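You operate a simulated robot arm through the tools that you are given. There is no shell and no other tool. Be economical: measure what you need, move in short steps, check, and stop when the job is done.

You run a simulated robot arm. Do the job below in one go: nothing can be reset, and whatever is moved stays where it is left.

JOB
Stake the silver pivot into the knob in the press nest.
Fine: stop dial to SHORT for silver, LONG for gold; load it with the slide out, slide in, one stroke, slide out again.

It is judged by the outcome, as a careful person would: the job done as asked, and still so three seconds after it is handed in. It fails if anything else is knocked over, pushed out of place, dropped, spilled or broken.

ROBOT AND FRAMES
A 7-joint arm with a two-finger parallel gripper, fixed in place. Base frame: the origin is at the foot of the arm, x ahead of it, y to its left, z up; the work surface is at about z = 0. Readings come in cm, rad, newtons and seconds.
With the tool pointing down near the work surface it reaches from about 24 to 62 cm from the base axis. Its first joint turns from -1.152 to 1.152 rad. Payload 2.6 kg.
Tool frame: the origin (TCP) lies between the finger pads and is the grasp point; the fingertips stand 3 cm ahead of it; z points along the fingers, y is the line along which they close. Largest opening 9.4 cm; finger width 2.8, thickness 1; the body of the gripper, 5 by 9.6 cm, starts 5.5 cm behind the TCP.
Orientation is that of the tool frame in the base frame, as a unit quaternion [w, x, y, z]. With the fingers straight down and closing along the base's y, the tool's x points along the base's -x, its y along +y and its z along -z.

CONTROLS
- The arm moves only by the tool jog_arm. Its argument "motion" is one flat list of numbers, 7 for each row, row after row: the turn, a rotation vector about the tool's x, y, z in units of 60 degrees (1.0 is 60 degrees), then the shift along the tool's x, y, z in units of 300 mm (1.0 is 300 mm), then the finger opening in cm, from 0 to 9.4. In form: [ax, ay, az, tx, ty, tz, jaw, ax, ay, az, tx, ty, tz, jaw, ...]. A call has 1 to 8 rows; each row is the pose to reach, as a shift and turn from the pose commanded when the call began, along the tool's axes at that moment. A call with a number of a shift or a turn outside -1 to 1 is refused whole. Each row takes 0.2 s and may step no farther than 5 cm and 0.15 rad from the row before; otherwise, or with a gripper value out of range, the whole call is refused. Where a pose cannot be reached the arm comes as near as it can. A force on the tool above 60 N (or 10 N above the force at the start of the call, whichever is more), or a blocked arm, ends the call early, and 0.2 s more pass. The fingers move at their own pace (about 7.2 cm/s each) and stop on an object; they squeeze with about 39 N. The grip force told is the motor's: it shows also when the fingers shut on nothing. Time passes only in rows, and 0.2 s behind the last, so rows that repeat a pose let the fingers close. It gives the time, the measured TCP pose, the force on the tool (base axes), the opening and the grip force at its end, in the units of the frame above (readings bear some noise), with the torque about the TCP (base axes, N m) and any sound that the robot's microphone picked up, and new pictures: "pictures" is both (left out), scene, wrist or none.
- Cameras (640 x 400 px; columns grow to the right, rows downward): "scene" is fixed at [4.82, 44.58, 56.14]; the picture's right is [-0.63, -0.77, 0.00], its down [-0.45, 0.37, -0.81] and it looks along [0.63, -0.51, -0.59] (base axes); focal length 232 px, centre (320, 200). "wrist" rides on the gripper at [7.6, 1.4, -10.2] in the tool frame; the picture's right is [-0.18, 0.98, 0.00], its down [-0.75, -0.14, -0.64] and it looks along [-0.63, -0.12, 0.77] (tool axes); focal length 243 px, centre (320, 200). There is no depth. A picture from a camera that has moved, and an enlarged one, comes with that camera's place and axes in the base frame and with its lens.
- close_up(camera, box): a new picture of the part [left, top, right, bottom] of that camera's present view, enlarged. The clock stands still meanwhile.
- job_done(): hands the job in; it is judged then, once.

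Work in short steps. Places have to be worked out from the pictures, the camera data and where the tool is seen: move nearer, look again, correct. Check each grasp and each placing, and mend what went wrong. You have 120 turns and 200 pictures in all, those below and enlarged ones among them. Open the gripper and draw the arm clear of the work before you hand the job in, unless the task says otherwise; then end with one line.

The tools are called after ">>>" by a JSON object that holds its "op" and its "data". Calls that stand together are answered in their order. jog_arm: Moves the arm, as the interface text tells. Its arguments: {"type":"object","properties":{"motion":{"type":"array"},"pictures":{"type":"string","enum":["both","scene","wrist","none"]}},"required":["motion"]} The other tools are called the same way: close_up (camera, box) takes an enlarged picture of a part of a camera's view; job_done () hands the job in.

At the start:

```text
time: 0.0
position: [26.14, 13.94, 42.9]
tool_rot: [0.0, 0.001, 1.0, 0.001]
force: [-0.7, 0.5, 0.3]
wrist_torque: [0.01, 0.03, 0.02]
finger_gap: 9.43
grip_force: 0.1
```

scene: 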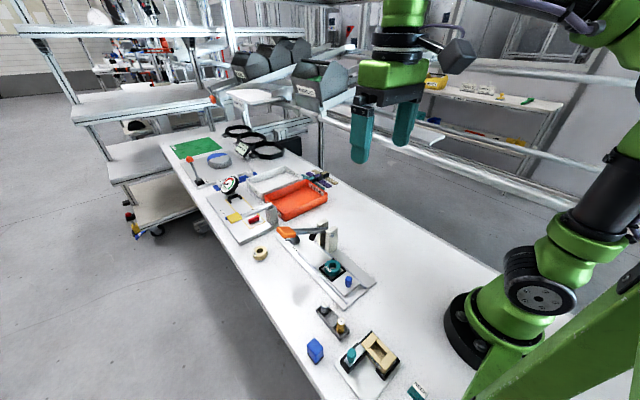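
wrist: 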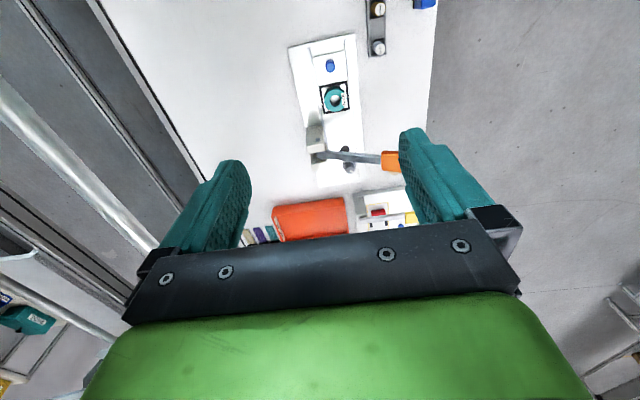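

The press, a pivot tray and other items are visible; I'll enlarge them to understand the layout.

>>> {"op": "close_up", "data": {"camera": "scene", "box": [260, 210, 400, 300]}}

>>> {"op": "close_up", "data": {"camera": "scene", "box": [290, 290, 430, 400]}}

>>> {"op": "close_up", "data": {"camera": "wrist", "box": [270, 0, 450, 180]}}

>>> {"op": "close_up", "data": {"camera": "scene", "box": [180, 160, 300, 270]}}

```text
4.44 times, centred on (330, 255) of scene
camera zoom: at [4.82, 44.58, 56.14], right [-0.63, -0.77, 0.0], down [-0.45, 0.37, -0.81], along [0.63, -0.51, -0.59], focal length 1029 px, centre (276, -44)
```

zoom: 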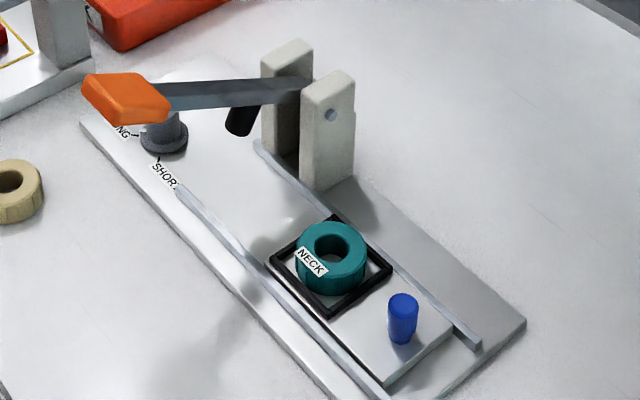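

```text
3.64 times, centred on (360, 345) of scene
camera zoom: at [4.82, 44.58, 56.14], right [-0.63, -0.77, 0.0], down [-0.45, 0.37, -0.81], along [0.63, -0.51, -0.59], focal length 842 px, centre (174, -327)
```

zoom: 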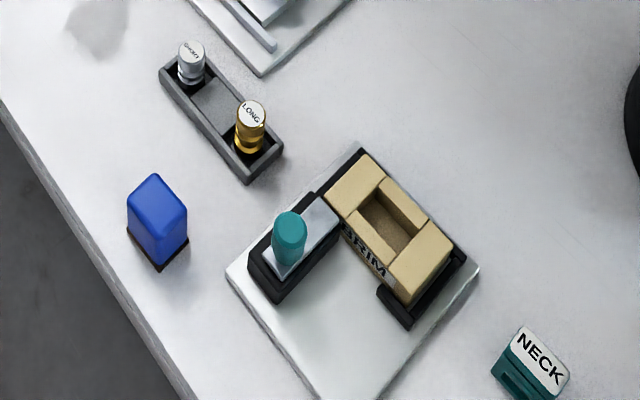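

```text
2.22 times, centred on (360, 90) of wrist
camera zoom: at [18.5, 15.36, 53.19], right [0.19, 0.98, 0.0], down [0.75, -0.14, 0.64], along [0.63, -0.12, -0.77], focal length 539 px, centre (231, 444)
```

zoom: 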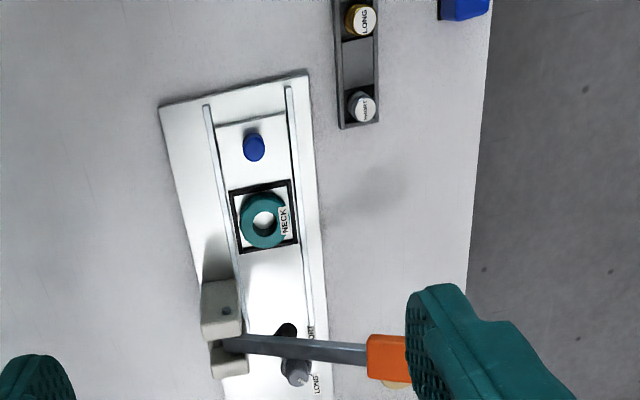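

```text
3.64 times, centred on (240, 215) of scene
camera zoom: at [4.82, 44.58, 56.14], right [-0.63, -0.77, 0.0], down [-0.45, 0.37, -0.81], along [0.63, -0.51, -0.59], focal length 842 px, centre (611, 146)
```

zoom: 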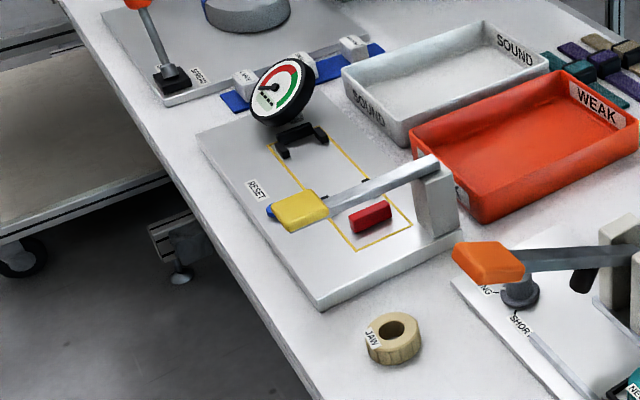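

Everything is roughly located (knob ≈ (34.6,15.4), silver pivot ≈ (27,24), dial ≈ (50.5,16.5), lever handle ≈ (43,23.6,15)). I move nearer to look at the dial.

>>> {"op": "jog_arm", "data": {"motion": [0, 0, 0, -0.08, 0.02, 0.1, 9.4, 0, 0, 0, -0.16, 0.045, 0.2, 9.4, 0, 0, 0, -0.24, 0.07, 0.3, 9.4, 0, 0, 0, -0.32, 0.09, 0.4, 9.4, 0, 0, 0, -0.4, 0.11, 0.5, 9.4, 0, 0, 0, -0.467, 0.133, 0.57, 9.4]}}

```text
time: 1.4
position: [40.18, 17.93, 25.77]
tool_rot: [0.001, 0.001, 1.0, 0.001]
force: [-0.2, -0.3, -0.2]
wrist_torque: [-0.01, -0.02, 0.01]
finger_gap: 9.4
grip_force: 0.1
camera wrist: at [32.62, 19.39, 36.07], right [0.19, 0.98, 0.0], down [0.75, -0.14, 0.64], along [0.63, -0.12, -0.77], focal length 243 px, centre (320, 200)
```

scene: 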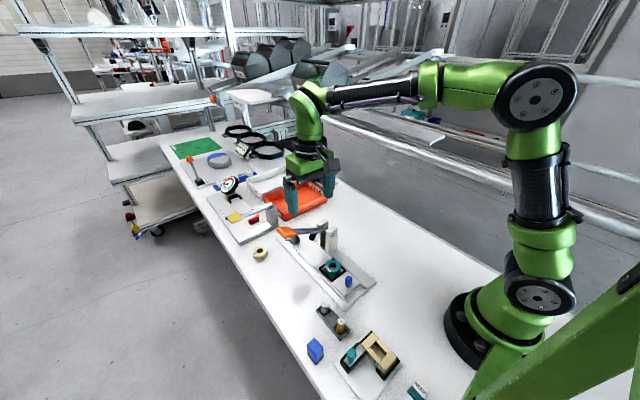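
wrist: 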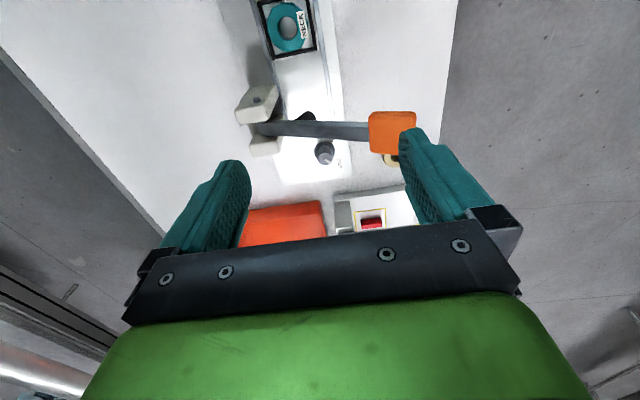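

>>> {"op": "close_up", "data": {"camera": "wrist", "box": [230, 70, 430, 200]}}

>>> {"op": "close_up", "data": {"camera": "scene", "box": [270, 215, 340, 260]}}

```text
3.08 times, centred on (330, 135) of wrist
camera zoom: at [32.62, 19.39, 36.07], right [0.19, 0.98, 0.0], down [0.75, -0.14, 0.64], along [0.63, -0.12, -0.77], focal length 746 px, centre (289, 400)
```

zoom: 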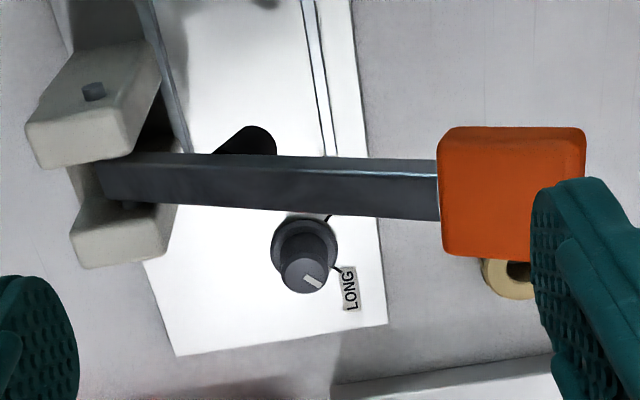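

```text
8.89 times, centred on (305, 238) of scene
camera zoom: at [4.82, 44.58, 56.14], right [-0.63, -0.77, 0.0], down [-0.45, 0.37, -0.81], along [0.63, -0.51, -0.59], focal length 2058 px, centre (453, -133)
```

zoom: 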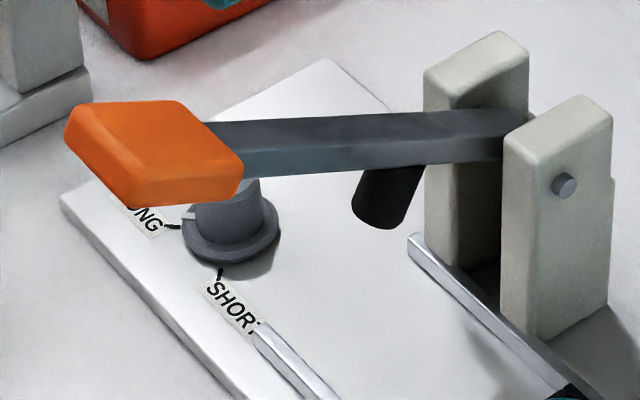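

The dial (≈(51,17), top z≈4.3) currently points to LONG and needs about a 90° turn counter-clockwise (from above) to SHORT. I move above it while turning the tool so that the camera side stays off the lever.

>>> {"op": "jog_arm", "data": {"motion": [0, 0, -0.14, -0.05, 0, 0, 5, 0, 0, -0.28, -0.1, 0, 0, 5, 0, 0, -0.42, -0.15, 0, 0, 5, 0, 0, -0.56, -0.2, 0, 0, 5, 0, 0, -0.7, -0.25, -0.01, 0, 5, 0, 0, -0.84, -0.3, -0.02, 0, 5, 0, 0, -0.98, -0.36, -0.03, 0, 5], "pictures": "none"}}

>>> {"op": "jog_arm", "data": {"motion": [0, 0, -0.14, 0, 0, 0, 5, 0, 0, -0.28, 0, 0, 0, 5, 0, 0, -0.42, 0, 0, 0, 5, 0, 0, -0.52, 0, 0, 0, 5, 0, 0, -0.52, 0, 0, 0, 5]}}

```text
time: 3.0
position: [50.91, 17.15, 25.83]
tool_rot: [0.001, -0.491, 0.871, 0.0]
force: [-0.5, 0.6, 0.5]
wrist_torque: [-0.01, -0.02, -0.02]
finger_gap: 5.01
grip_force: 0.0
```

```text
time: 4.2
position: [50.9, 17.03, 25.94]
tool_rot: [0.001, -0.707, 0.707, 0.001]
force: [-0.5, 0.0, 0.5]
wrist_torque: [0.02, 0.0, -0.01]
finger_gap: 5.01
grip_force: 0.1
camera wrist: at [49.49, 9.39, 36.12], right [-0.98, 0.18, 0.0], down [0.14, 0.75, 0.64], along [0.12, 0.63, -0.77], focal length 243 px, centre (320, 200)
```

scene: 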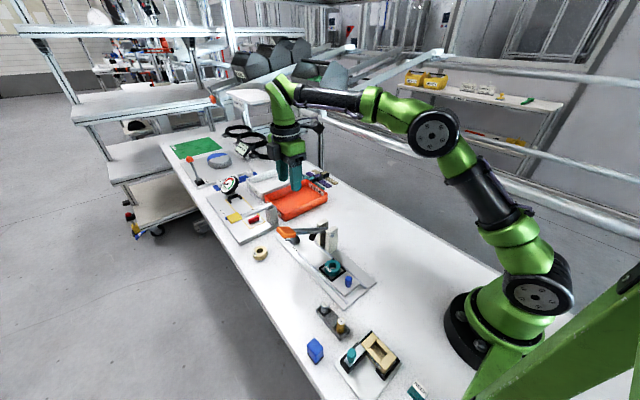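
wrist: 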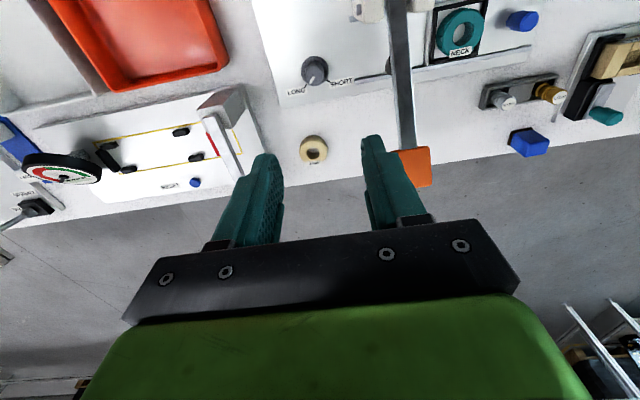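

The rotation works and the dial is in clear view now; I enlarge it.

>>> {"op": "close_up", "data": {"camera": "wrist", "box": [260, 40, 380, 120]}}

```text
5.00 times, centred on (320, 80) of wrist
camera zoom: at [49.49, 9.39, 36.12], right [-0.98, 0.18, 0.0], down [0.14, 0.75, 0.64], along [0.12, 0.63, -0.77], focal length 1213 px, centre (320, 800)
```

zoom: 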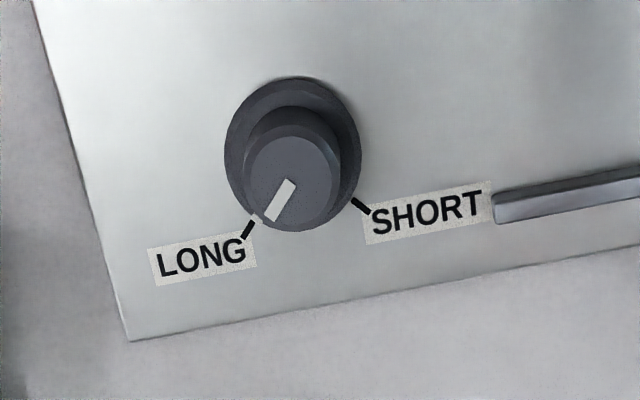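

Dial ≈ (51.5,16.5), top z≈4.7, diameter ≈2.2 cm; pointer ≈45°, SHORT ≈132°. I descend to just above it and check.

>>> {"op": "jog_arm", "data": {"motion": [0, 0, 0, 0.01, -0.01, 0.15, 5, 0, 0, 0, 0.017, -0.018, 0.3, 5, 0, 0, 0, 0.017, -0.018, 0.45, 5, 0, 0, 0, 0.017, -0.018, 0.55, 5]}}

>>> {"op": "close_up", "data": {"camera": "wrist", "box": [220, 60, 460, 240]}}

>>> {"op": "close_up", "data": {"camera": "scene", "box": [250, 190, 350, 270]}}

```text
time: 5.2
position: [51.4, 16.47, 9.44]
tool_rot: [0.001, -0.706, 0.708, 0.0]
force: [0.0, -0.1, -0.2]
wrist_torque: [-0.01, -0.02, -0.01]
finger_gap: 4.99
grip_force: 0.0
camera wrist: at [50.05, 8.89, 19.65], right [-0.98, 0.19, 0.0], down [0.14, 0.75, 0.64], along [0.12, 0.63, -0.77], focal length 243 px, centre (320, 200)
```

scene: 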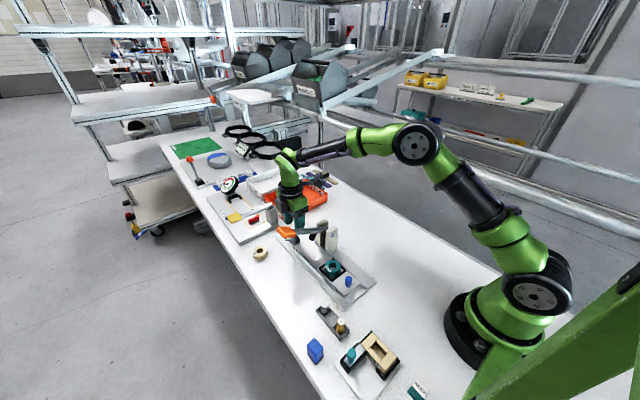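
wrist: 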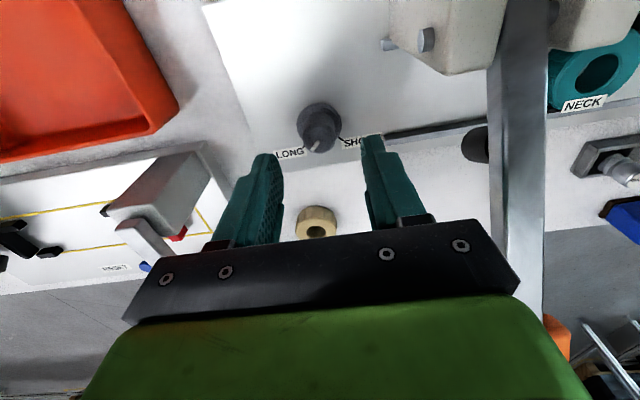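

```text
2.22 times, centred on (340, 150) of wrist
camera zoom: at [50.05, 8.89, 19.65], right [-0.98, 0.19, 0.0], down [0.14, 0.75, 0.64], along [0.12, 0.63, -0.77], focal length 539 px, centre (276, 311)
```

zoom: 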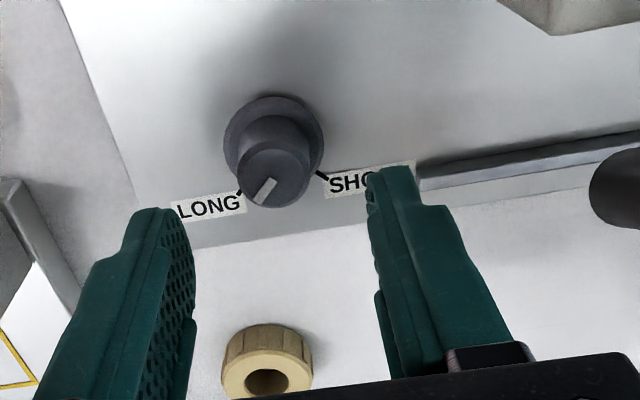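

```text
5.00 times, centred on (300, 230) of scene
camera zoom: at [4.82, 44.58, 56.14], right [-0.63, -0.77, 0.0], down [-0.45, 0.37, -0.81], along [0.63, -0.51, -0.59], focal length 1158 px, centre (420, 50)
```

zoom: 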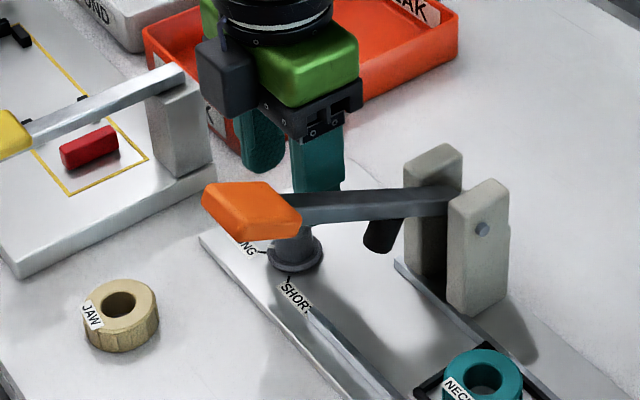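

Fingers straddle the dial nicely. I shift 0.3 cm in −y, descend to tip height ≈2.3 and close on the dial.

>>> {"op": "jog_arm", "data": {"motion": [0, 0, 0, 0.01, -0.004, 0.05, 5, 0, 0, 0, 0.01, -0.004, 0.1, 5, 0, 0, 0, 0.01, -0.004, 0.139, 5, 0, 0, 0, 0.01, -0.004, 0.139, 2.5, 0, 0, 0, 0.01, -0.004, 0.139, 1.5, 0, 0, 0, 0.01, -0.004, 0.139, 1.0, 0, 0, 0, 0.01, -0.004, 0.139, 1.0]}}

```text
time: 6.8
position: [51.59, 16.34, 5.12]
tool_rot: [0.0, -0.706, 0.708, 0.001]
force: [-6.7, -2.3, -1.2]
wrist_torque: [0.26, 0.0, 0.0]
finger_gap: 2.38
grip_force: 45.3
camera wrist: at [50.16, 8.64, 15.38], right [-0.98, 0.19, 0.0], down [0.14, 0.75, 0.64], along [0.12, 0.63, -0.77], focal length 243 px, centre (320, 200)
```

scene: 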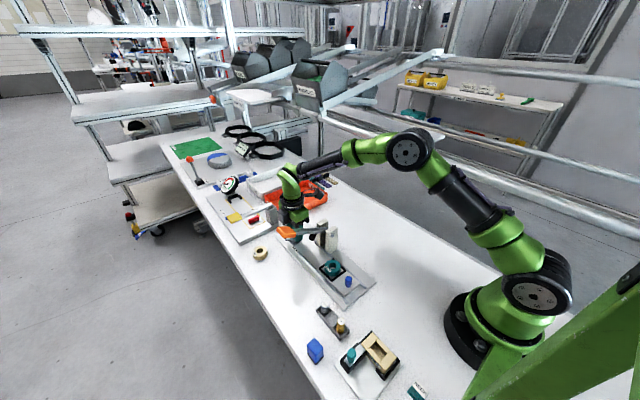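
wrist: 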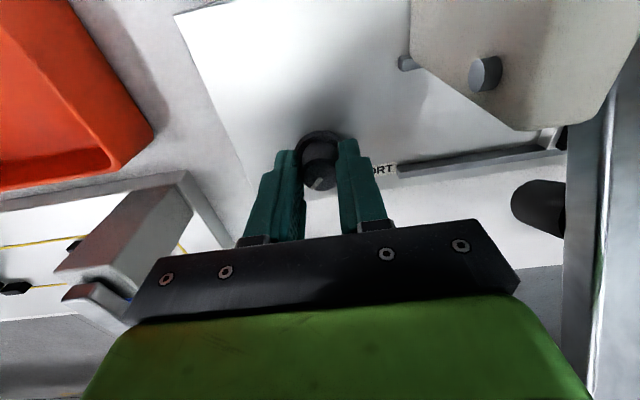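

Dial is gripped (2.38 cm). I rotate counter-clockwise ~59° first, watching torque.

>>> {"op": "jog_arm", "data": {"motion": [0, 0, -0.14, 0, 0, 0, 1, 0, 0, -0.28, 0, 0, 0, 1, 0, 0, -0.42, 0, 0, 0, 1, 0, 0, -0.56, 0, 0, 0, 1, 0, 0, -0.7, 0, 0, 0, 1, 0, 0, -0.84, 0, 0, 0, 1, 0, 0, -0.98, 0, 0, 0, 1]}}

>>> {"op": "close_up", "data": {"camera": "wrist", "box": [240, 90, 420, 210]}}

```text
time: 8.4
position: [51.76, 16.52, 5.08]
tool_rot: [-0.004, 0.964, -0.264, 0.005]
force: [40.7, 27.9, -31.4]
wrist_torque: [0.05, -0.36, -0.17]
finger_gap: 2.4
grip_force: 45.0
camera wrist: at [57.56, 11.27, 15.47], right [-0.66, -0.75, -0.01], down [-0.58, 0.5, 0.64], along [-0.47, 0.43, -0.77], focal length 243 px, centre (320, 200)
```

scene: 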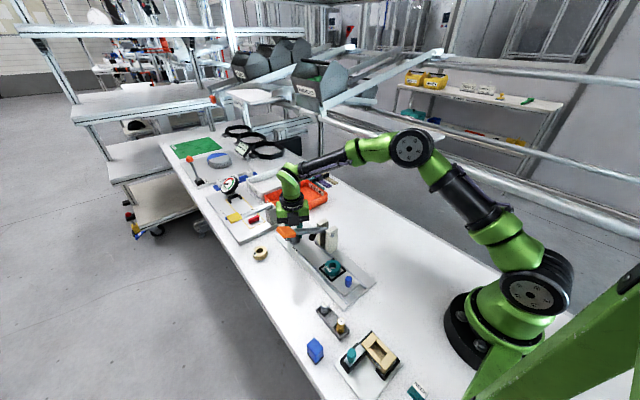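
wrist: 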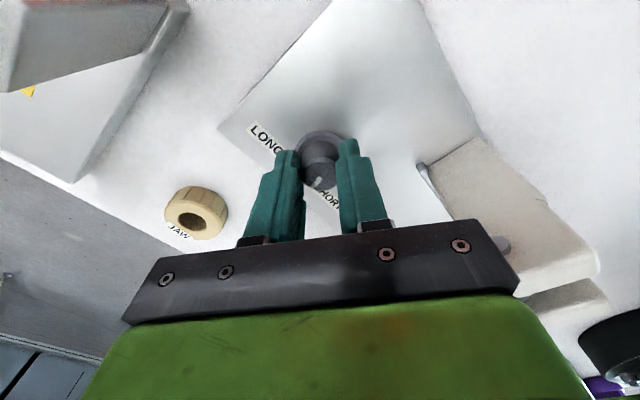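

```text
3.33 times, centred on (330, 150) of wrist
camera zoom: at [57.56, 11.27, 15.47], right [-0.66, -0.75, -0.01], down [-0.58, 0.5, 0.64], along [-0.47, 0.43, -0.77], focal length 809 px, centre (287, 367)
```

zoom: 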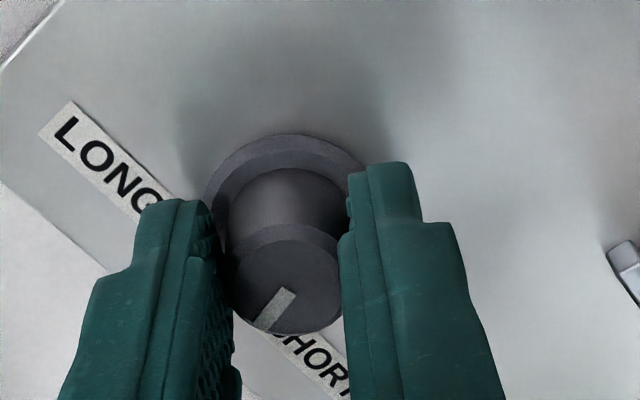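

The dial turned with the grip (59°); side load from slight misalignment, so I shift to relieve it and turn the remaining ~29°.

>>> {"op": "jog_arm", "data": {"motion": [0, 0, 0, 0.001, -0.005, 0.001, 1, 0, 0, -0.13, 0.002, -0.008, 0.002, 1, 0, 0, -0.26, 0.002, -0.008, 0.002, 1, 0, 0, -0.39, 0.002, -0.008, 0.002, 1, 0, 0, -0.49, 0.002, -0.008, 0.002, 1, 0, 0, -0.49, 0.002, -0.008, 0.002, 1], "pictures": "wrist"}}

>>> {"op": "close_up", "data": {"camera": "wrist", "box": [240, 90, 420, 210]}}

```text
time: 9.8
position: [51.9, 16.67, 5.18]
tool_rot: [-0.004, 1.0, -0.012, 0.004]
force: [26.5, 30.9, -12.0]
wrist_torque: [0.37, -0.32, -0.12]
finger_gap: 2.4
grip_force: 44.8
camera wrist: at [59.39, 14.94, 15.51], right [-0.21, -0.98, -0.01], down [-0.76, 0.16, 0.64], along [-0.62, 0.14, -0.77], focal length 243 px, centre (320, 200)
```

wrist: 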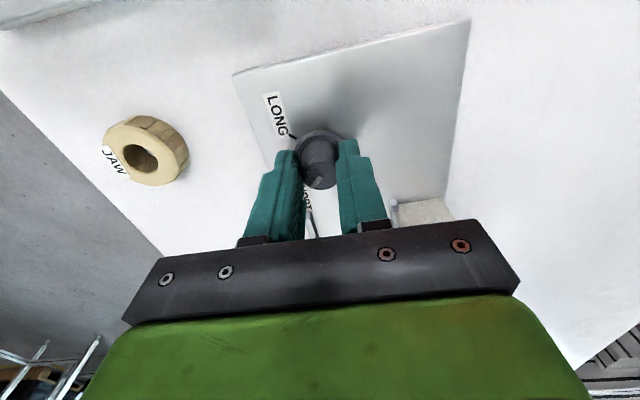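

```text
3.33 times, centred on (330, 150) of wrist
camera zoom: at [59.39, 14.94, 15.51], right [-0.21, -0.98, -0.01], down [-0.76, 0.16, 0.64], along [-0.62, 0.14, -0.77], focal length 809 px, centre (287, 367)
```

zoom: 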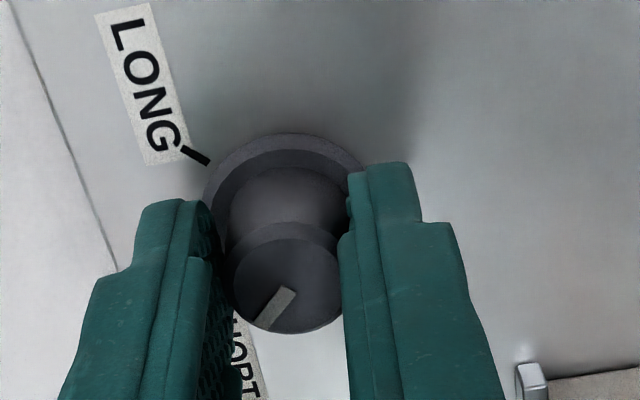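

Turn is complete at ~88°. I release the dial, rise and verify the pointer.

>>> {"op": "jog_arm", "data": {"motion": [0, 0, 0, 0, 0, 0, 5, 0, 0, 0, 0, 0, 0, 5, 0, 0, 0, 0, 0, -0.1, 5, 0, 0, 0, 0, 0, -0.25, 5, 0, 0, 0, 0, 0, -0.4, 5], "pictures": "wrist"}}

>>> {"op": "close_up", "data": {"camera": "wrist", "box": [240, 60, 420, 180]}}

```text
time: 11.0
position: [51.67, 16.46, 17.09]
tool_rot: [-0.001, 1.0, -0.016, 0.0]
force: [0.2, -0.4, 0.1]
wrist_torque: [-0.02, -0.01, -0.04]
finger_gap: 5.0
grip_force: 0.0
camera wrist: at [59.36, 14.78, 27.33], right [-0.22, -0.98, 0.0], down [-0.75, 0.17, 0.64], along [-0.63, 0.14, -0.77], focal length 243 px, centre (320, 200)
```

wrist: 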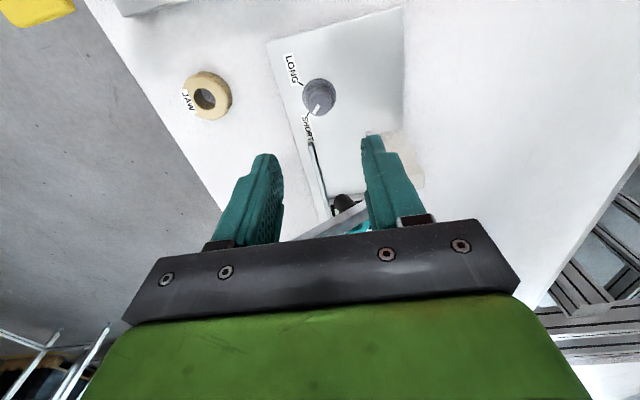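

```text
3.33 times, centred on (330, 120) of wrist
camera zoom: at [59.36, 14.78, 27.33], right [-0.22, -0.98, 0.0], down [-0.75, 0.17, 0.64], along [-0.63, 0.14, -0.77], focal length 809 px, centre (287, 467)
```

zoom: 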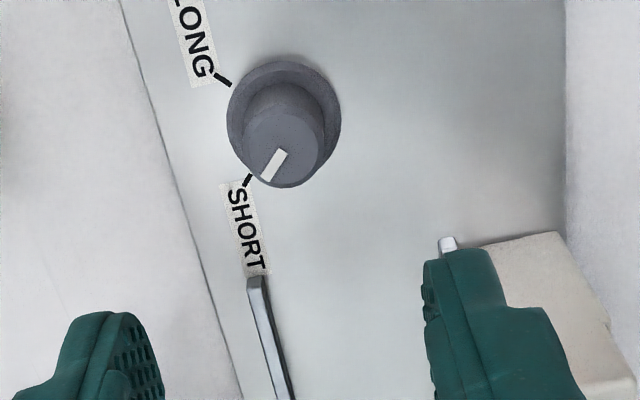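

Pointer is at SHORT. Now rise and move back towards the silver pivot, unwinding the tool rotation on the way.

>>> {"op": "jog_arm", "data": {"motion": [0, 0, 0.14, 0, 0, -0.15, 5, 0, 0, 0.28, 0, 0, -0.3, 5, 0, 0, 0.42, 0, 0, -0.43, 5, 0, 0, 0.56, -0.12, -0.05, -0.43, 5, 0, 0, 0.7, -0.26, -0.09, -0.43, 5, 0, 0, 0.84, -0.4, -0.13, -0.43, 5, 0, 0, 0.98, -0.54, -0.18, -0.43, 5], "pictures": "none"}}

>>> {"op": "jog_arm", "data": {"motion": [0, 0, 0.14, 0, 0, 0, 5, 0, 0, 0.28, 0, 0, 0, 5, 0, 0, 0.42, 0, 0, 0, 5, 0, 0, 0.56, 0, 0, 0, 5, 0, 0, 0.7, 0, 0, 0, 5, 0, 0, 0.84, 0, 0, 0, 5, 0, 0, 0.98, 0, 0, 0, 5], "pictures": "none"}}

>>> {"op": "jog_arm", "data": {"motion": [0, 0, 0.14, 0, 0, 0, 5, 0, 0, 0.28, 0, 0, 0, 5, 0, 0, 0.42, 0, 0, 0, 5, 0, 0, 0.56, 0, 0, 0, 5, 0, 0, 0.7, 0, 0, 0, 5, 0, 0, 0.84, 0, 0, 0, 5, 0, 0, 0.98, 0, 0, 0, 5, 0, 0, 1.0, 0, 0, 0, 5]}}

```text
time: 12.6
position: [35.78, 22.41, 30.15]
tool_rot: [-0.002, 0.862, -0.506, 0.0]
force: [-0.3, -0.1, 0.0]
wrist_torque: [0.01, 0.01, 0.0]
finger_gap: 5.03
grip_force: 0.1
```

```text
time: 14.2
position: [35.61, 22.32, 30.08]
tool_rot: [0.001, -0.503, 0.864, 0.0]
force: [0.2, -0.2, 1.0]
wrist_torque: [0.02, -0.02, 0.0]
finger_gap: 4.99
grip_force: 0.1
```

```text
time: 16.0
position: [35.69, 22.3, 30.02]
tool_rot: [0.0, -0.003, 1.0, 0.001]
force: [0.4, 0.1, 0.9]
wrist_torque: [0.01, -0.02, -0.03]
finger_gap: 5.01
grip_force: 0.1
camera wrist: at [28.12, 23.61, 40.27], right [0.18, 0.98, 0.0], down [0.75, -0.14, 0.64], along [0.63, -0.11, -0.77], focal length 243 px, centre (320, 200)
```

scene: 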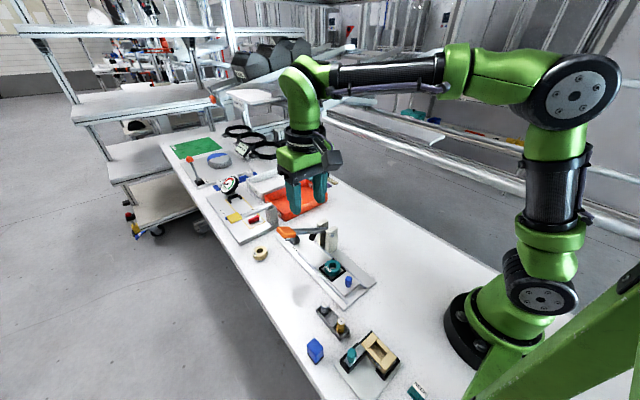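
wrist: 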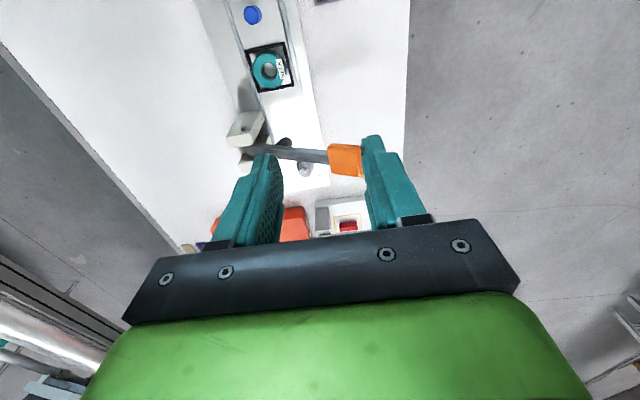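

Now approach above the silver pivot for a closer look.

>>> {"op": "jog_arm", "data": {"motion": [0, 0, 0, 0.09, 0.02, 0.1, 5, 0, 0, 0, 0.18, 0.04, 0.2, 5, 0, 0, 0, 0.25, 0.05, 0.3, 5, 0, 0, 0, 0.29, 0.057, 0.4, 5, 0, 0, 0, 0.29, 0.057, 0.4, 5]}}

>>> {"op": "close_up", "data": {"camera": "wrist", "box": [220, 20, 420, 160]}}

>>> {"op": "close_up", "data": {"camera": "scene", "box": [290, 280, 380, 350]}}

```text
time: 17.2
position: [26.87, 23.86, 18.03]
tool_rot: [0.0, -0.005, 1.0, 0.0]
force: [0.1, -0.4, 1.0]
wrist_torque: [0.0, -0.03, 0.0]
finger_gap: 4.99
grip_force: 0.0
camera wrist: at [19.41, 25.19, 28.31], right [0.18, 0.98, 0.0], down [0.75, -0.14, 0.64], along [0.63, -0.11, -0.77], focal length 243 px, centre (320, 200)
```

scene: 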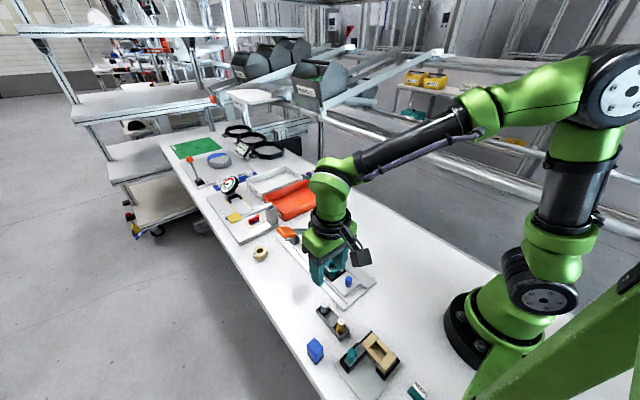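
wrist: 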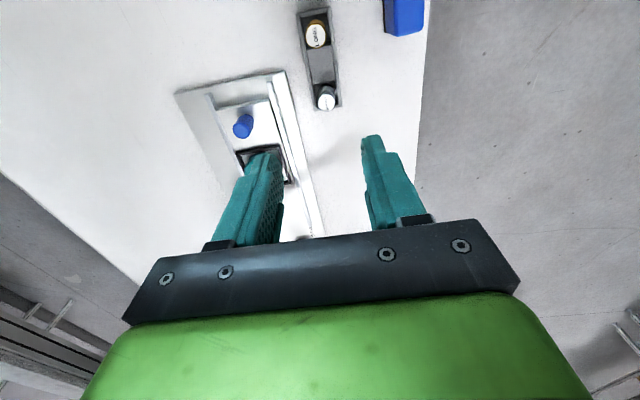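

```text
2.86 times, centred on (320, 90) of wrist
camera zoom: at [19.41, 25.19, 28.31], right [0.18, 0.98, 0.0], down [0.75, -0.14, 0.64], along [0.63, -0.11, -0.77], focal length 693 px, centre (320, 514)
```

zoom: 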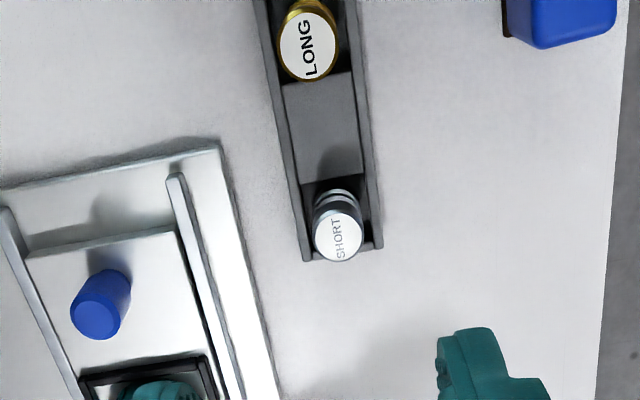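

```text
5.71 times, centred on (335, 315) of scene
camera zoom: at [4.82, 44.58, 56.14], right [-0.63, -0.77, 0.0], down [-0.45, 0.37, -0.81], along [0.63, -0.51, -0.59], focal length 1323 px, centre (234, -457)
```

zoom: 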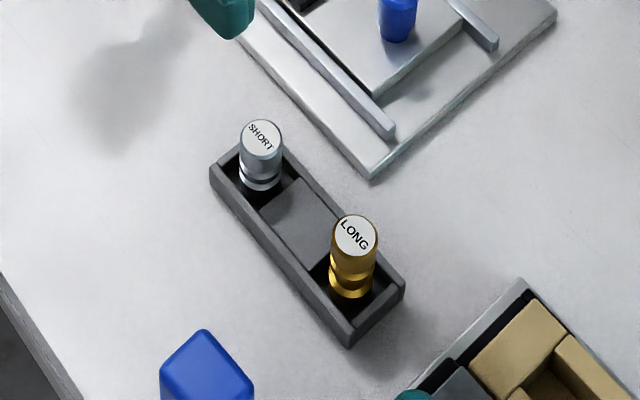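

Pivot top estimated ≈ (27.7, 24.5, 3.4), cap ≈1.7 cm wide. I go lower above it and re-check.

>>> {"op": "jog_arm", "data": {"motion": [0, 0, 0, -0.015, 0.01, 0.13, 5, 0, 0, 0, -0.027, 0.021, 0.267, 5, 0, 0, 0, -0.027, 0.021, 0.267, 5]}}

>>> {"op": "close_up", "data": {"camera": "wrist", "box": [230, 60, 430, 200]}}

>>> {"op": "close_up", "data": {"camera": "scene", "box": [290, 270, 380, 350]}}

```text
time: 18.0
position: [27.95, 24.33, 9.99]
tool_rot: [0.0, -0.004, 1.0, 0.001]
force: [0.3, -0.4, -0.1]
wrist_torque: [-0.03, 0.01, -0.01]
finger_gap: 5.0
grip_force: 0.0
camera wrist: at [20.43, 25.7, 20.26], right [0.18, 0.98, 0.0], down [0.75, -0.14, 0.64], along [0.63, -0.11, -0.77], focal length 243 px, centre (320, 200)
```

scene: 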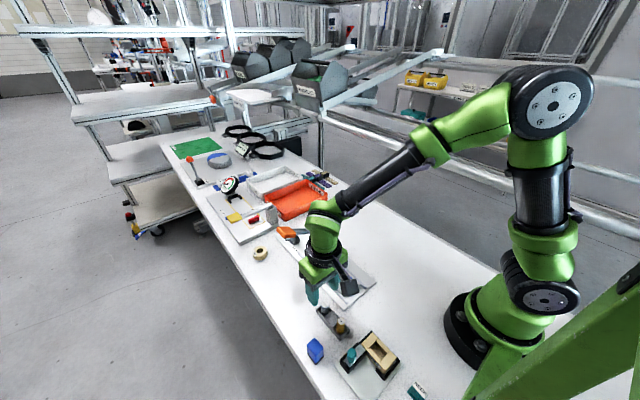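
wrist: 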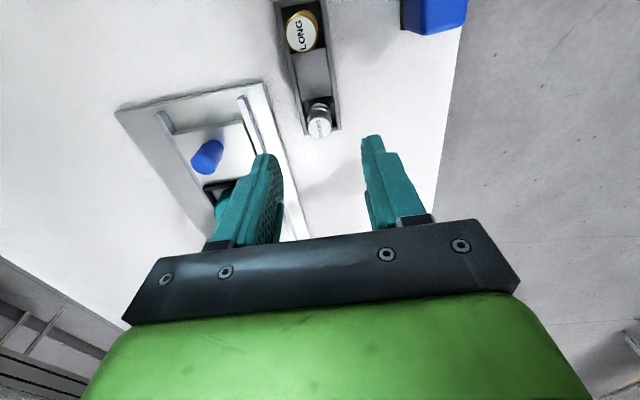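

```text
2.86 times, centred on (330, 130) of wrist
camera zoom: at [20.43, 25.7, 20.26], right [0.18, 0.98, 0.0], down [0.75, -0.14, 0.64], along [0.63, -0.11, -0.77], focal length 693 px, centre (291, 400)
```

zoom: 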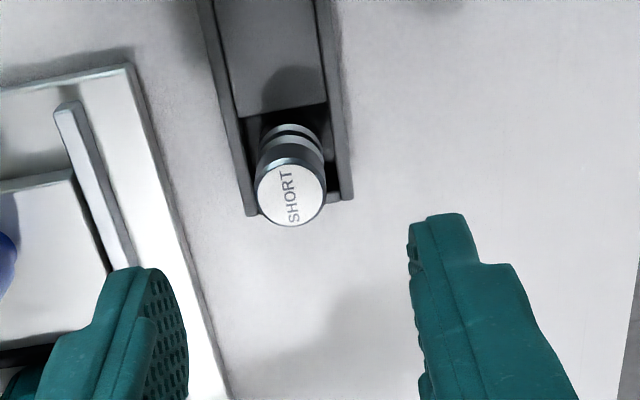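

```text
5.00 times, centred on (335, 310) of scene
camera zoom: at [4.82, 44.58, 56.14], right [-0.63, -0.77, 0.0], down [-0.45, 0.37, -0.81], along [0.63, -0.51, -0.59], focal length 1158 px, centre (245, -350)
```

zoom: 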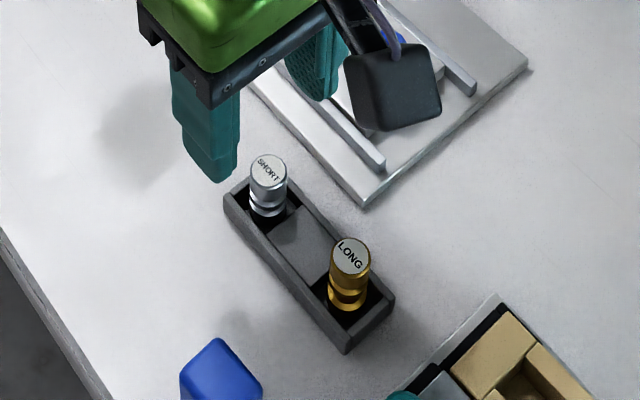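

I'd like to see the tray wall height before gripping.

>>> {"op": "close_up", "data": {"camera": "scene", "box": [328, 295, 378, 345]}}

>>> {"op": "close_up", "data": {"camera": "wrist", "box": [290, 80, 350, 140]}}

```text
8.00 times, centred on (353, 320) of scene
camera zoom: at [4.82, 44.58, 56.14], right [-0.63, -0.77, 0.0], down [-0.45, 0.37, -0.81], along [0.63, -0.51, -0.59], focal length 1852 px, centre (56, -760)
```

zoom: 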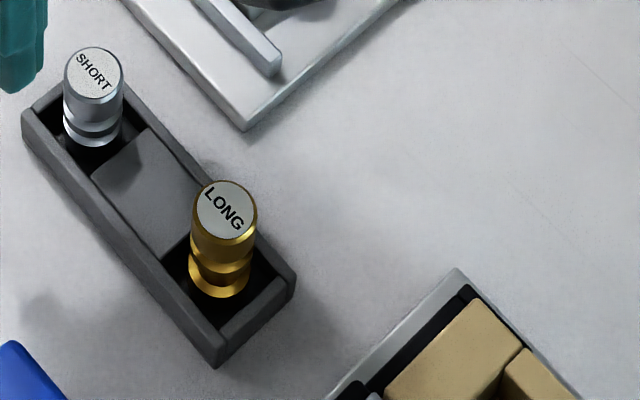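

```text
6.67 times, centred on (320, 110) of wrist
camera zoom: at [20.43, 25.7, 20.26], right [0.18, 0.98, 0.0], down [0.75, -0.14, 0.64], along [0.63, -0.11, -0.77], focal length 1618 px, centre (320, 800)
```

zoom: 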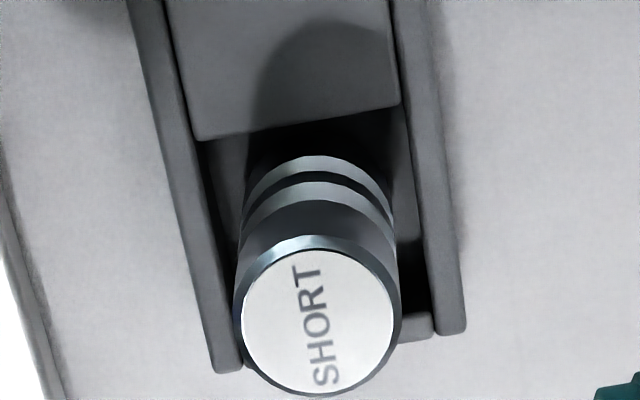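

Wall top ≈1.6 cm, pivot cap ≈2–3.7 cm. I descend to tips at z≈2.0, centred at (27.5,24.5), and close.

>>> {"op": "jog_arm", "data": {"motion": [0, 0, 0, 0.015, 0.006, 0.06, 5, 0, 0, 0, 0.015, 0.006, 0.12, 5, 0, 0, 0, 0.015, 0.006, 0.165, 5, 0, 0, 0, 0.015, 0.006, 0.165, 2.5, 0, 0, 0, 0.015, 0.006, 0.165, 1.0, 0, 0, 0, 0.015, 0.006, 0.165, 1.0, 0, 0, 0, 0.015, 0.006, 0.165, 1.0]}}

>>> {"op": "close_up", "data": {"camera": "wrist", "box": [250, 80, 410, 220]}}

```text
time: 19.6
position: [27.43, 24.71, 5.04]
tool_rot: [0.0, -0.004, 1.0, 0.001]
force: [0.1, -0.2, 0.1]
wrist_torque: [-0.02, -0.01, 0.0]
finger_gap: 1.63
grip_force: 39.2
camera wrist: at [19.89, 26.02, 15.32], right [0.18, 0.98, 0.0], down [0.75, -0.14, 0.64], along [0.63, -0.11, -0.77], focal length 243 px, centre (320, 200)
```

scene: 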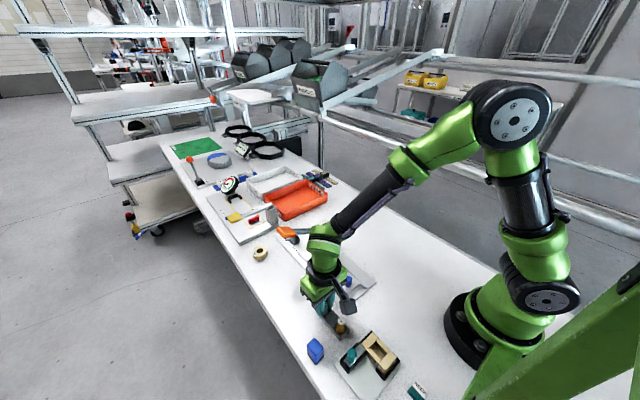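
wrist: 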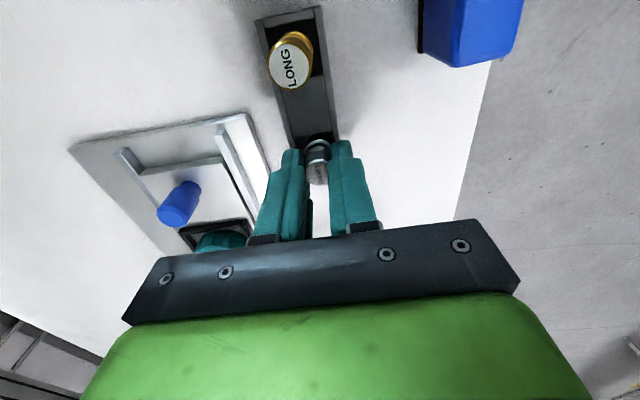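

```text
2.86 times, centred on (330, 150) of wrist
camera zoom: at [19.89, 26.02, 15.32], right [0.18, 0.98, 0.0], down [0.75, -0.14, 0.64], along [0.63, -0.11, -0.77], focal length 693 px, centre (291, 343)
```

zoom: 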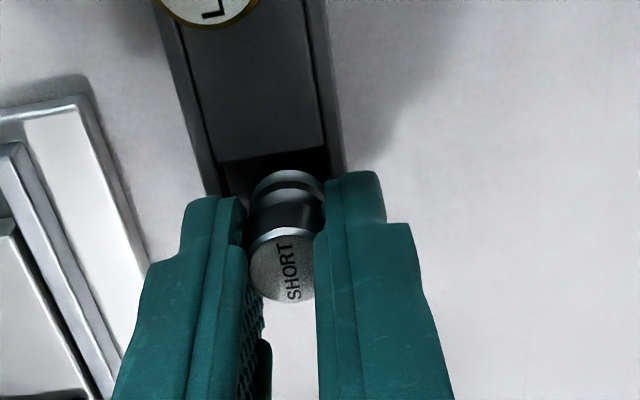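

Grip holds (1.63 cm). Lift straight up, then move towards the knob staying high.

>>> {"op": "jog_arm", "data": {"motion": [0, 0, 0, 0, 0, -0.08, 1, 0, 0, 0, 0, 0, -0.2, 1, 0, 0, 0, 0, 0, -0.35, 1, 0, 0, 0, -0.05, -0.1, -0.35, 1, 0, 0, 0, -0.1, -0.2, -0.35, 1, 0, 0, 0, -0.1, -0.2, -0.35, 1]}}

>>> {"op": "close_up", "data": {"camera": "wrist", "box": [220, 40, 420, 220]}}

>>> {"op": "close_up", "data": {"camera": "scene", "box": [270, 210, 380, 310]}}

```text
time: 21.0
position: [30.42, 18.8, 15.7]
tool_rot: [0.0, -0.004, 1.0, 0.001]
force: [-0.3, -0.6, 0.0]
wrist_torque: [-0.01, -0.01, 0.0]
finger_gap: 1.0
grip_force: 0.1
camera wrist: at [22.84, 20.04, 26.03], right [0.18, 0.98, 0.0], down [0.75, -0.14, 0.64], along [0.63, -0.11, -0.77], focal length 243 px, centre (320, 200)
```

scene: 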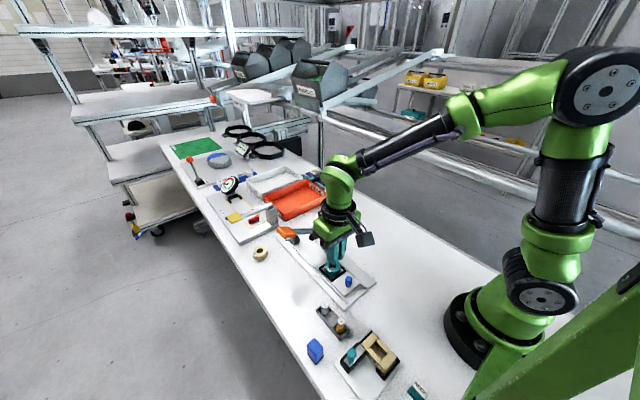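
wrist: 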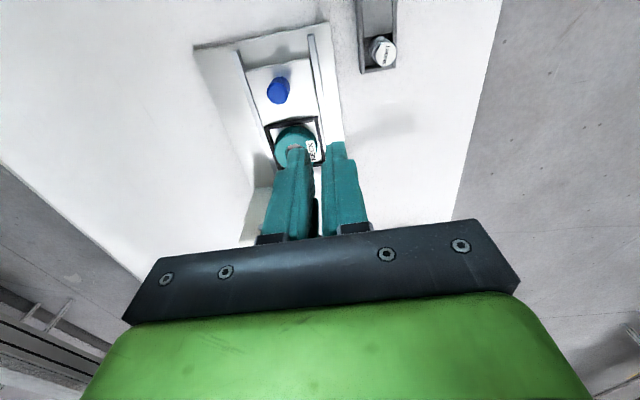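

```text
2.22 times, centred on (320, 130) of wrist
camera zoom: at [22.84, 20.04, 26.03], right [0.18, 0.98, 0.0], down [0.75, -0.14, 0.64], along [0.63, -0.11, -0.77], focal length 539 px, centre (320, 356)
```

zoom: 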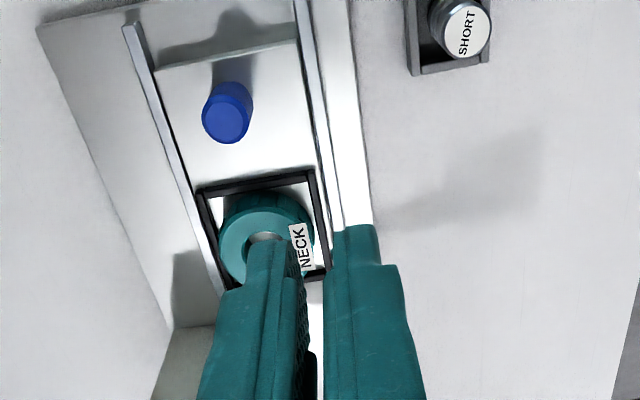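

```text
4.00 times, centred on (325, 260) of scene
camera zoom: at [4.82, 44.58, 56.14], right [-0.63, -0.77, 0.0], down [-0.45, 0.37, -0.81], along [0.63, -0.51, -0.59], focal length 926 px, centre (300, -40)
```

zoom: 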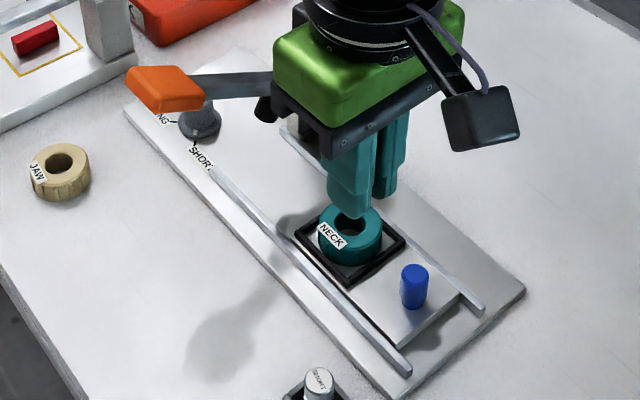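

The pivot slipped out and is still upright in its tray. I go back above it and re-check its position, then retry with a slow lift.

>>> {"op": "jog_arm", "data": {"motion": [0, 0, 0, 0.05, 0.1, 0, 4, 0, 0, 0, 0.097, 0.193, 0, 4, 0, 0, 0, 0.097, 0.193, 0.15, 4, 0, 0, 0, 0.097, 0.193, 0.22, 4, 0, 0, 0, 0.097, 0.193, 0.22, 4]}}

>>> {"op": "close_up", "data": {"camera": "wrist", "box": [250, 80, 390, 200]}}

>>> {"op": "close_up", "data": {"camera": "scene", "box": [295, 270, 365, 340]}}

```text
time: 22.2
position: [27.52, 24.77, 8.94]
tool_rot: [0.0, -0.004, 1.0, 0.002]
force: [-0.2, 0.0, -0.7]
wrist_torque: [-0.01, 0.02, 0.0]
finger_gap: 4.0
grip_force: 0.0
camera wrist: at [19.96, 25.89, 19.31], right [0.18, 0.98, 0.0], down [0.75, -0.14, 0.64], along [0.63, -0.11, -0.77], focal length 243 px, centre (320, 200)
```

scene: 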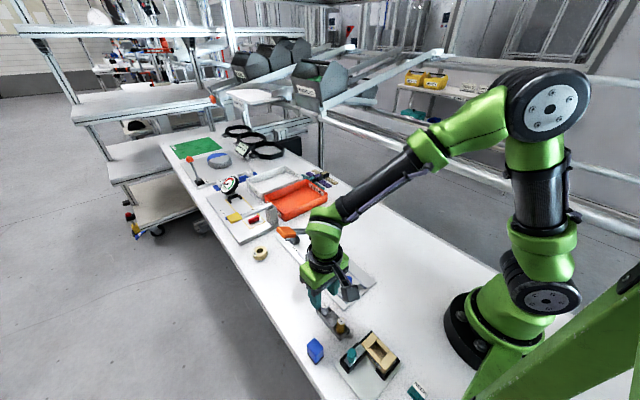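
wrist: 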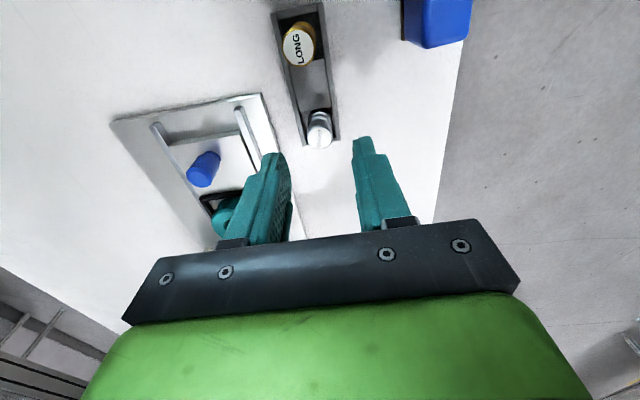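

```text
3.33 times, centred on (320, 140) of wrist
camera zoom: at [19.96, 25.89, 19.31], right [0.18, 0.98, 0.0], down [0.75, -0.14, 0.64], along [0.63, -0.11, -0.77], focal length 809 px, centre (320, 400)
```

zoom: 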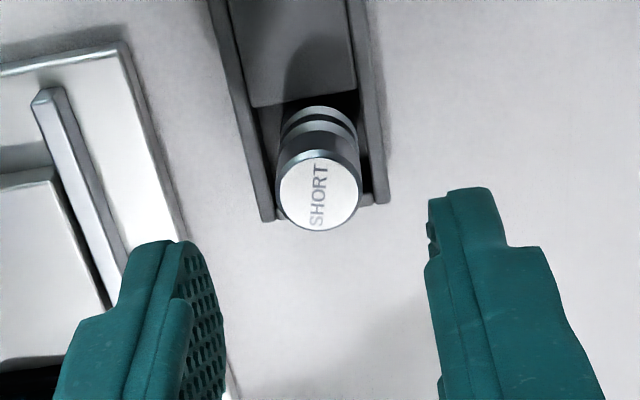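

```text
5.71 times, centred on (330, 305) of scene
camera zoom: at [4.82, 44.58, 56.14], right [-0.63, -0.77, 0.0], down [-0.45, 0.37, -0.81], along [0.63, -0.51, -0.59], focal length 1323 px, centre (263, -400)
```

zoom: 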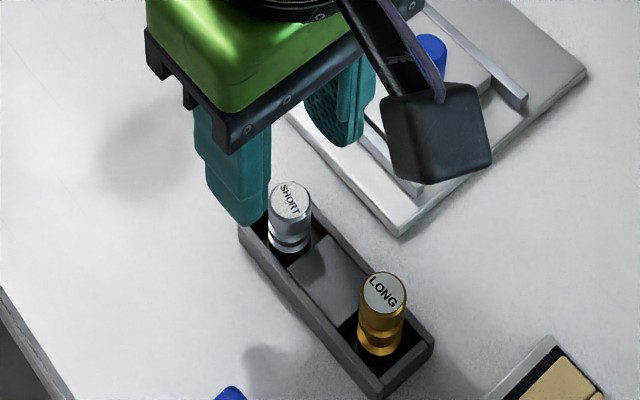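

Position unchanged. Retry: slightly lower (tips ≈1.75), command jaw fully shut, lift slowly.

>>> {"op": "jog_arm", "data": {"motion": [0, 0, 0, 0.004, -0.004, 0.07, 4, 0, 0, 0, 0.004, -0.004, 0.13, 4, 0, 0, 0, 0.004, -0.004, 0.139, 4, 0, 0, 0, 0.004, -0.004, 0.139, 1.5, 0, 0, 0, 0.004, -0.004, 0.139, 0, 0, 0, 0, 0.004, -0.004, 0.139, 0, 0, 0, 0, 0.004, -0.004, 0.139, 0], "pictures": "none"}}

>>> {"op": "jog_arm", "data": {"motion": [0, 0, 0, 0, 0, -0.01, 0, 0, 0, 0, 0, 0, -0.02, 0, 0, 0, 0, 0, 0, -0.03, 0, 0, 0, 0, 0, 0, -0.045, 0]}}

>>> {"op": "close_up", "data": {"camera": "wrist", "box": [250, 80, 390, 200]}}

```text
time: 23.8
position: [27.27, 24.4, 4.77]
tool_rot: [0.0, -0.004, 1.0, 0.001]
force: [-0.5, 0.3, -0.1]
wrist_torque: [0.02, 0.0, -0.02]
finger_gap: 1.6
grip_force: 38.4
```

```text
time: 24.8
position: [27.2, 24.38, 6.15]
tool_rot: [0.0, -0.004, 1.0, 0.001]
force: [0.2, 0.5, 0.2]
wrist_torque: [-0.04, 0.01, -0.01]
finger_gap: 1.6
grip_force: 39.0
camera wrist: at [19.75, 25.74, 16.44], right [0.18, 0.98, 0.0], down [0.75, -0.14, 0.64], along [0.63, -0.11, -0.77], focal length 243 px, centre (320, 200)
```

scene: 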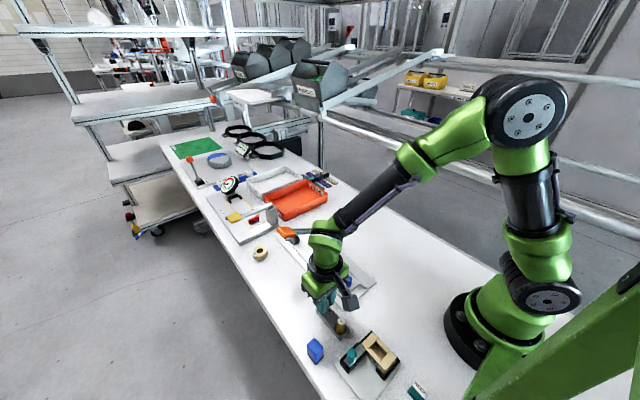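
wrist: 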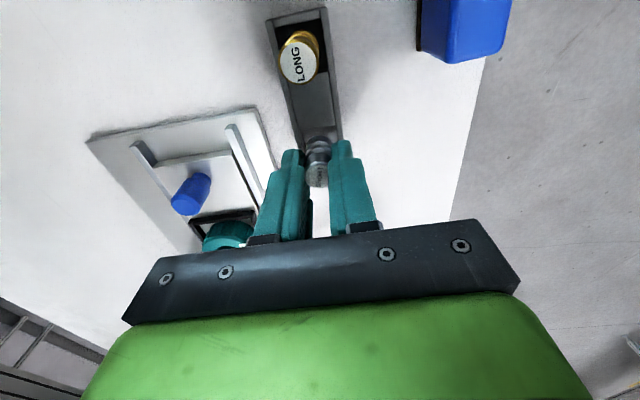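

```text
3.33 times, centred on (320, 140) of wrist
camera zoom: at [19.75, 25.74, 16.44], right [0.18, 0.98, 0.0], down [0.75, -0.14, 0.64], along [0.63, -0.11, -0.77], focal length 809 px, centre (320, 400)
```

zoom: 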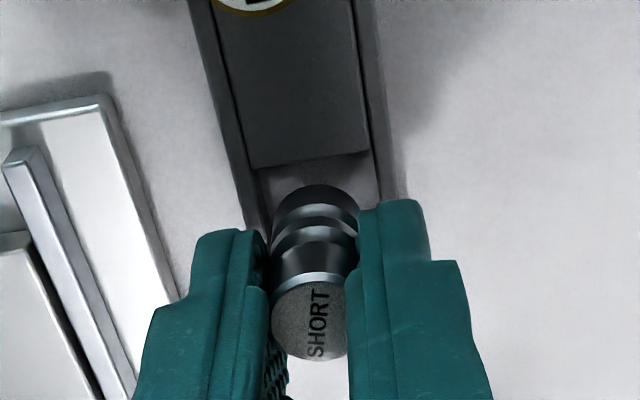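

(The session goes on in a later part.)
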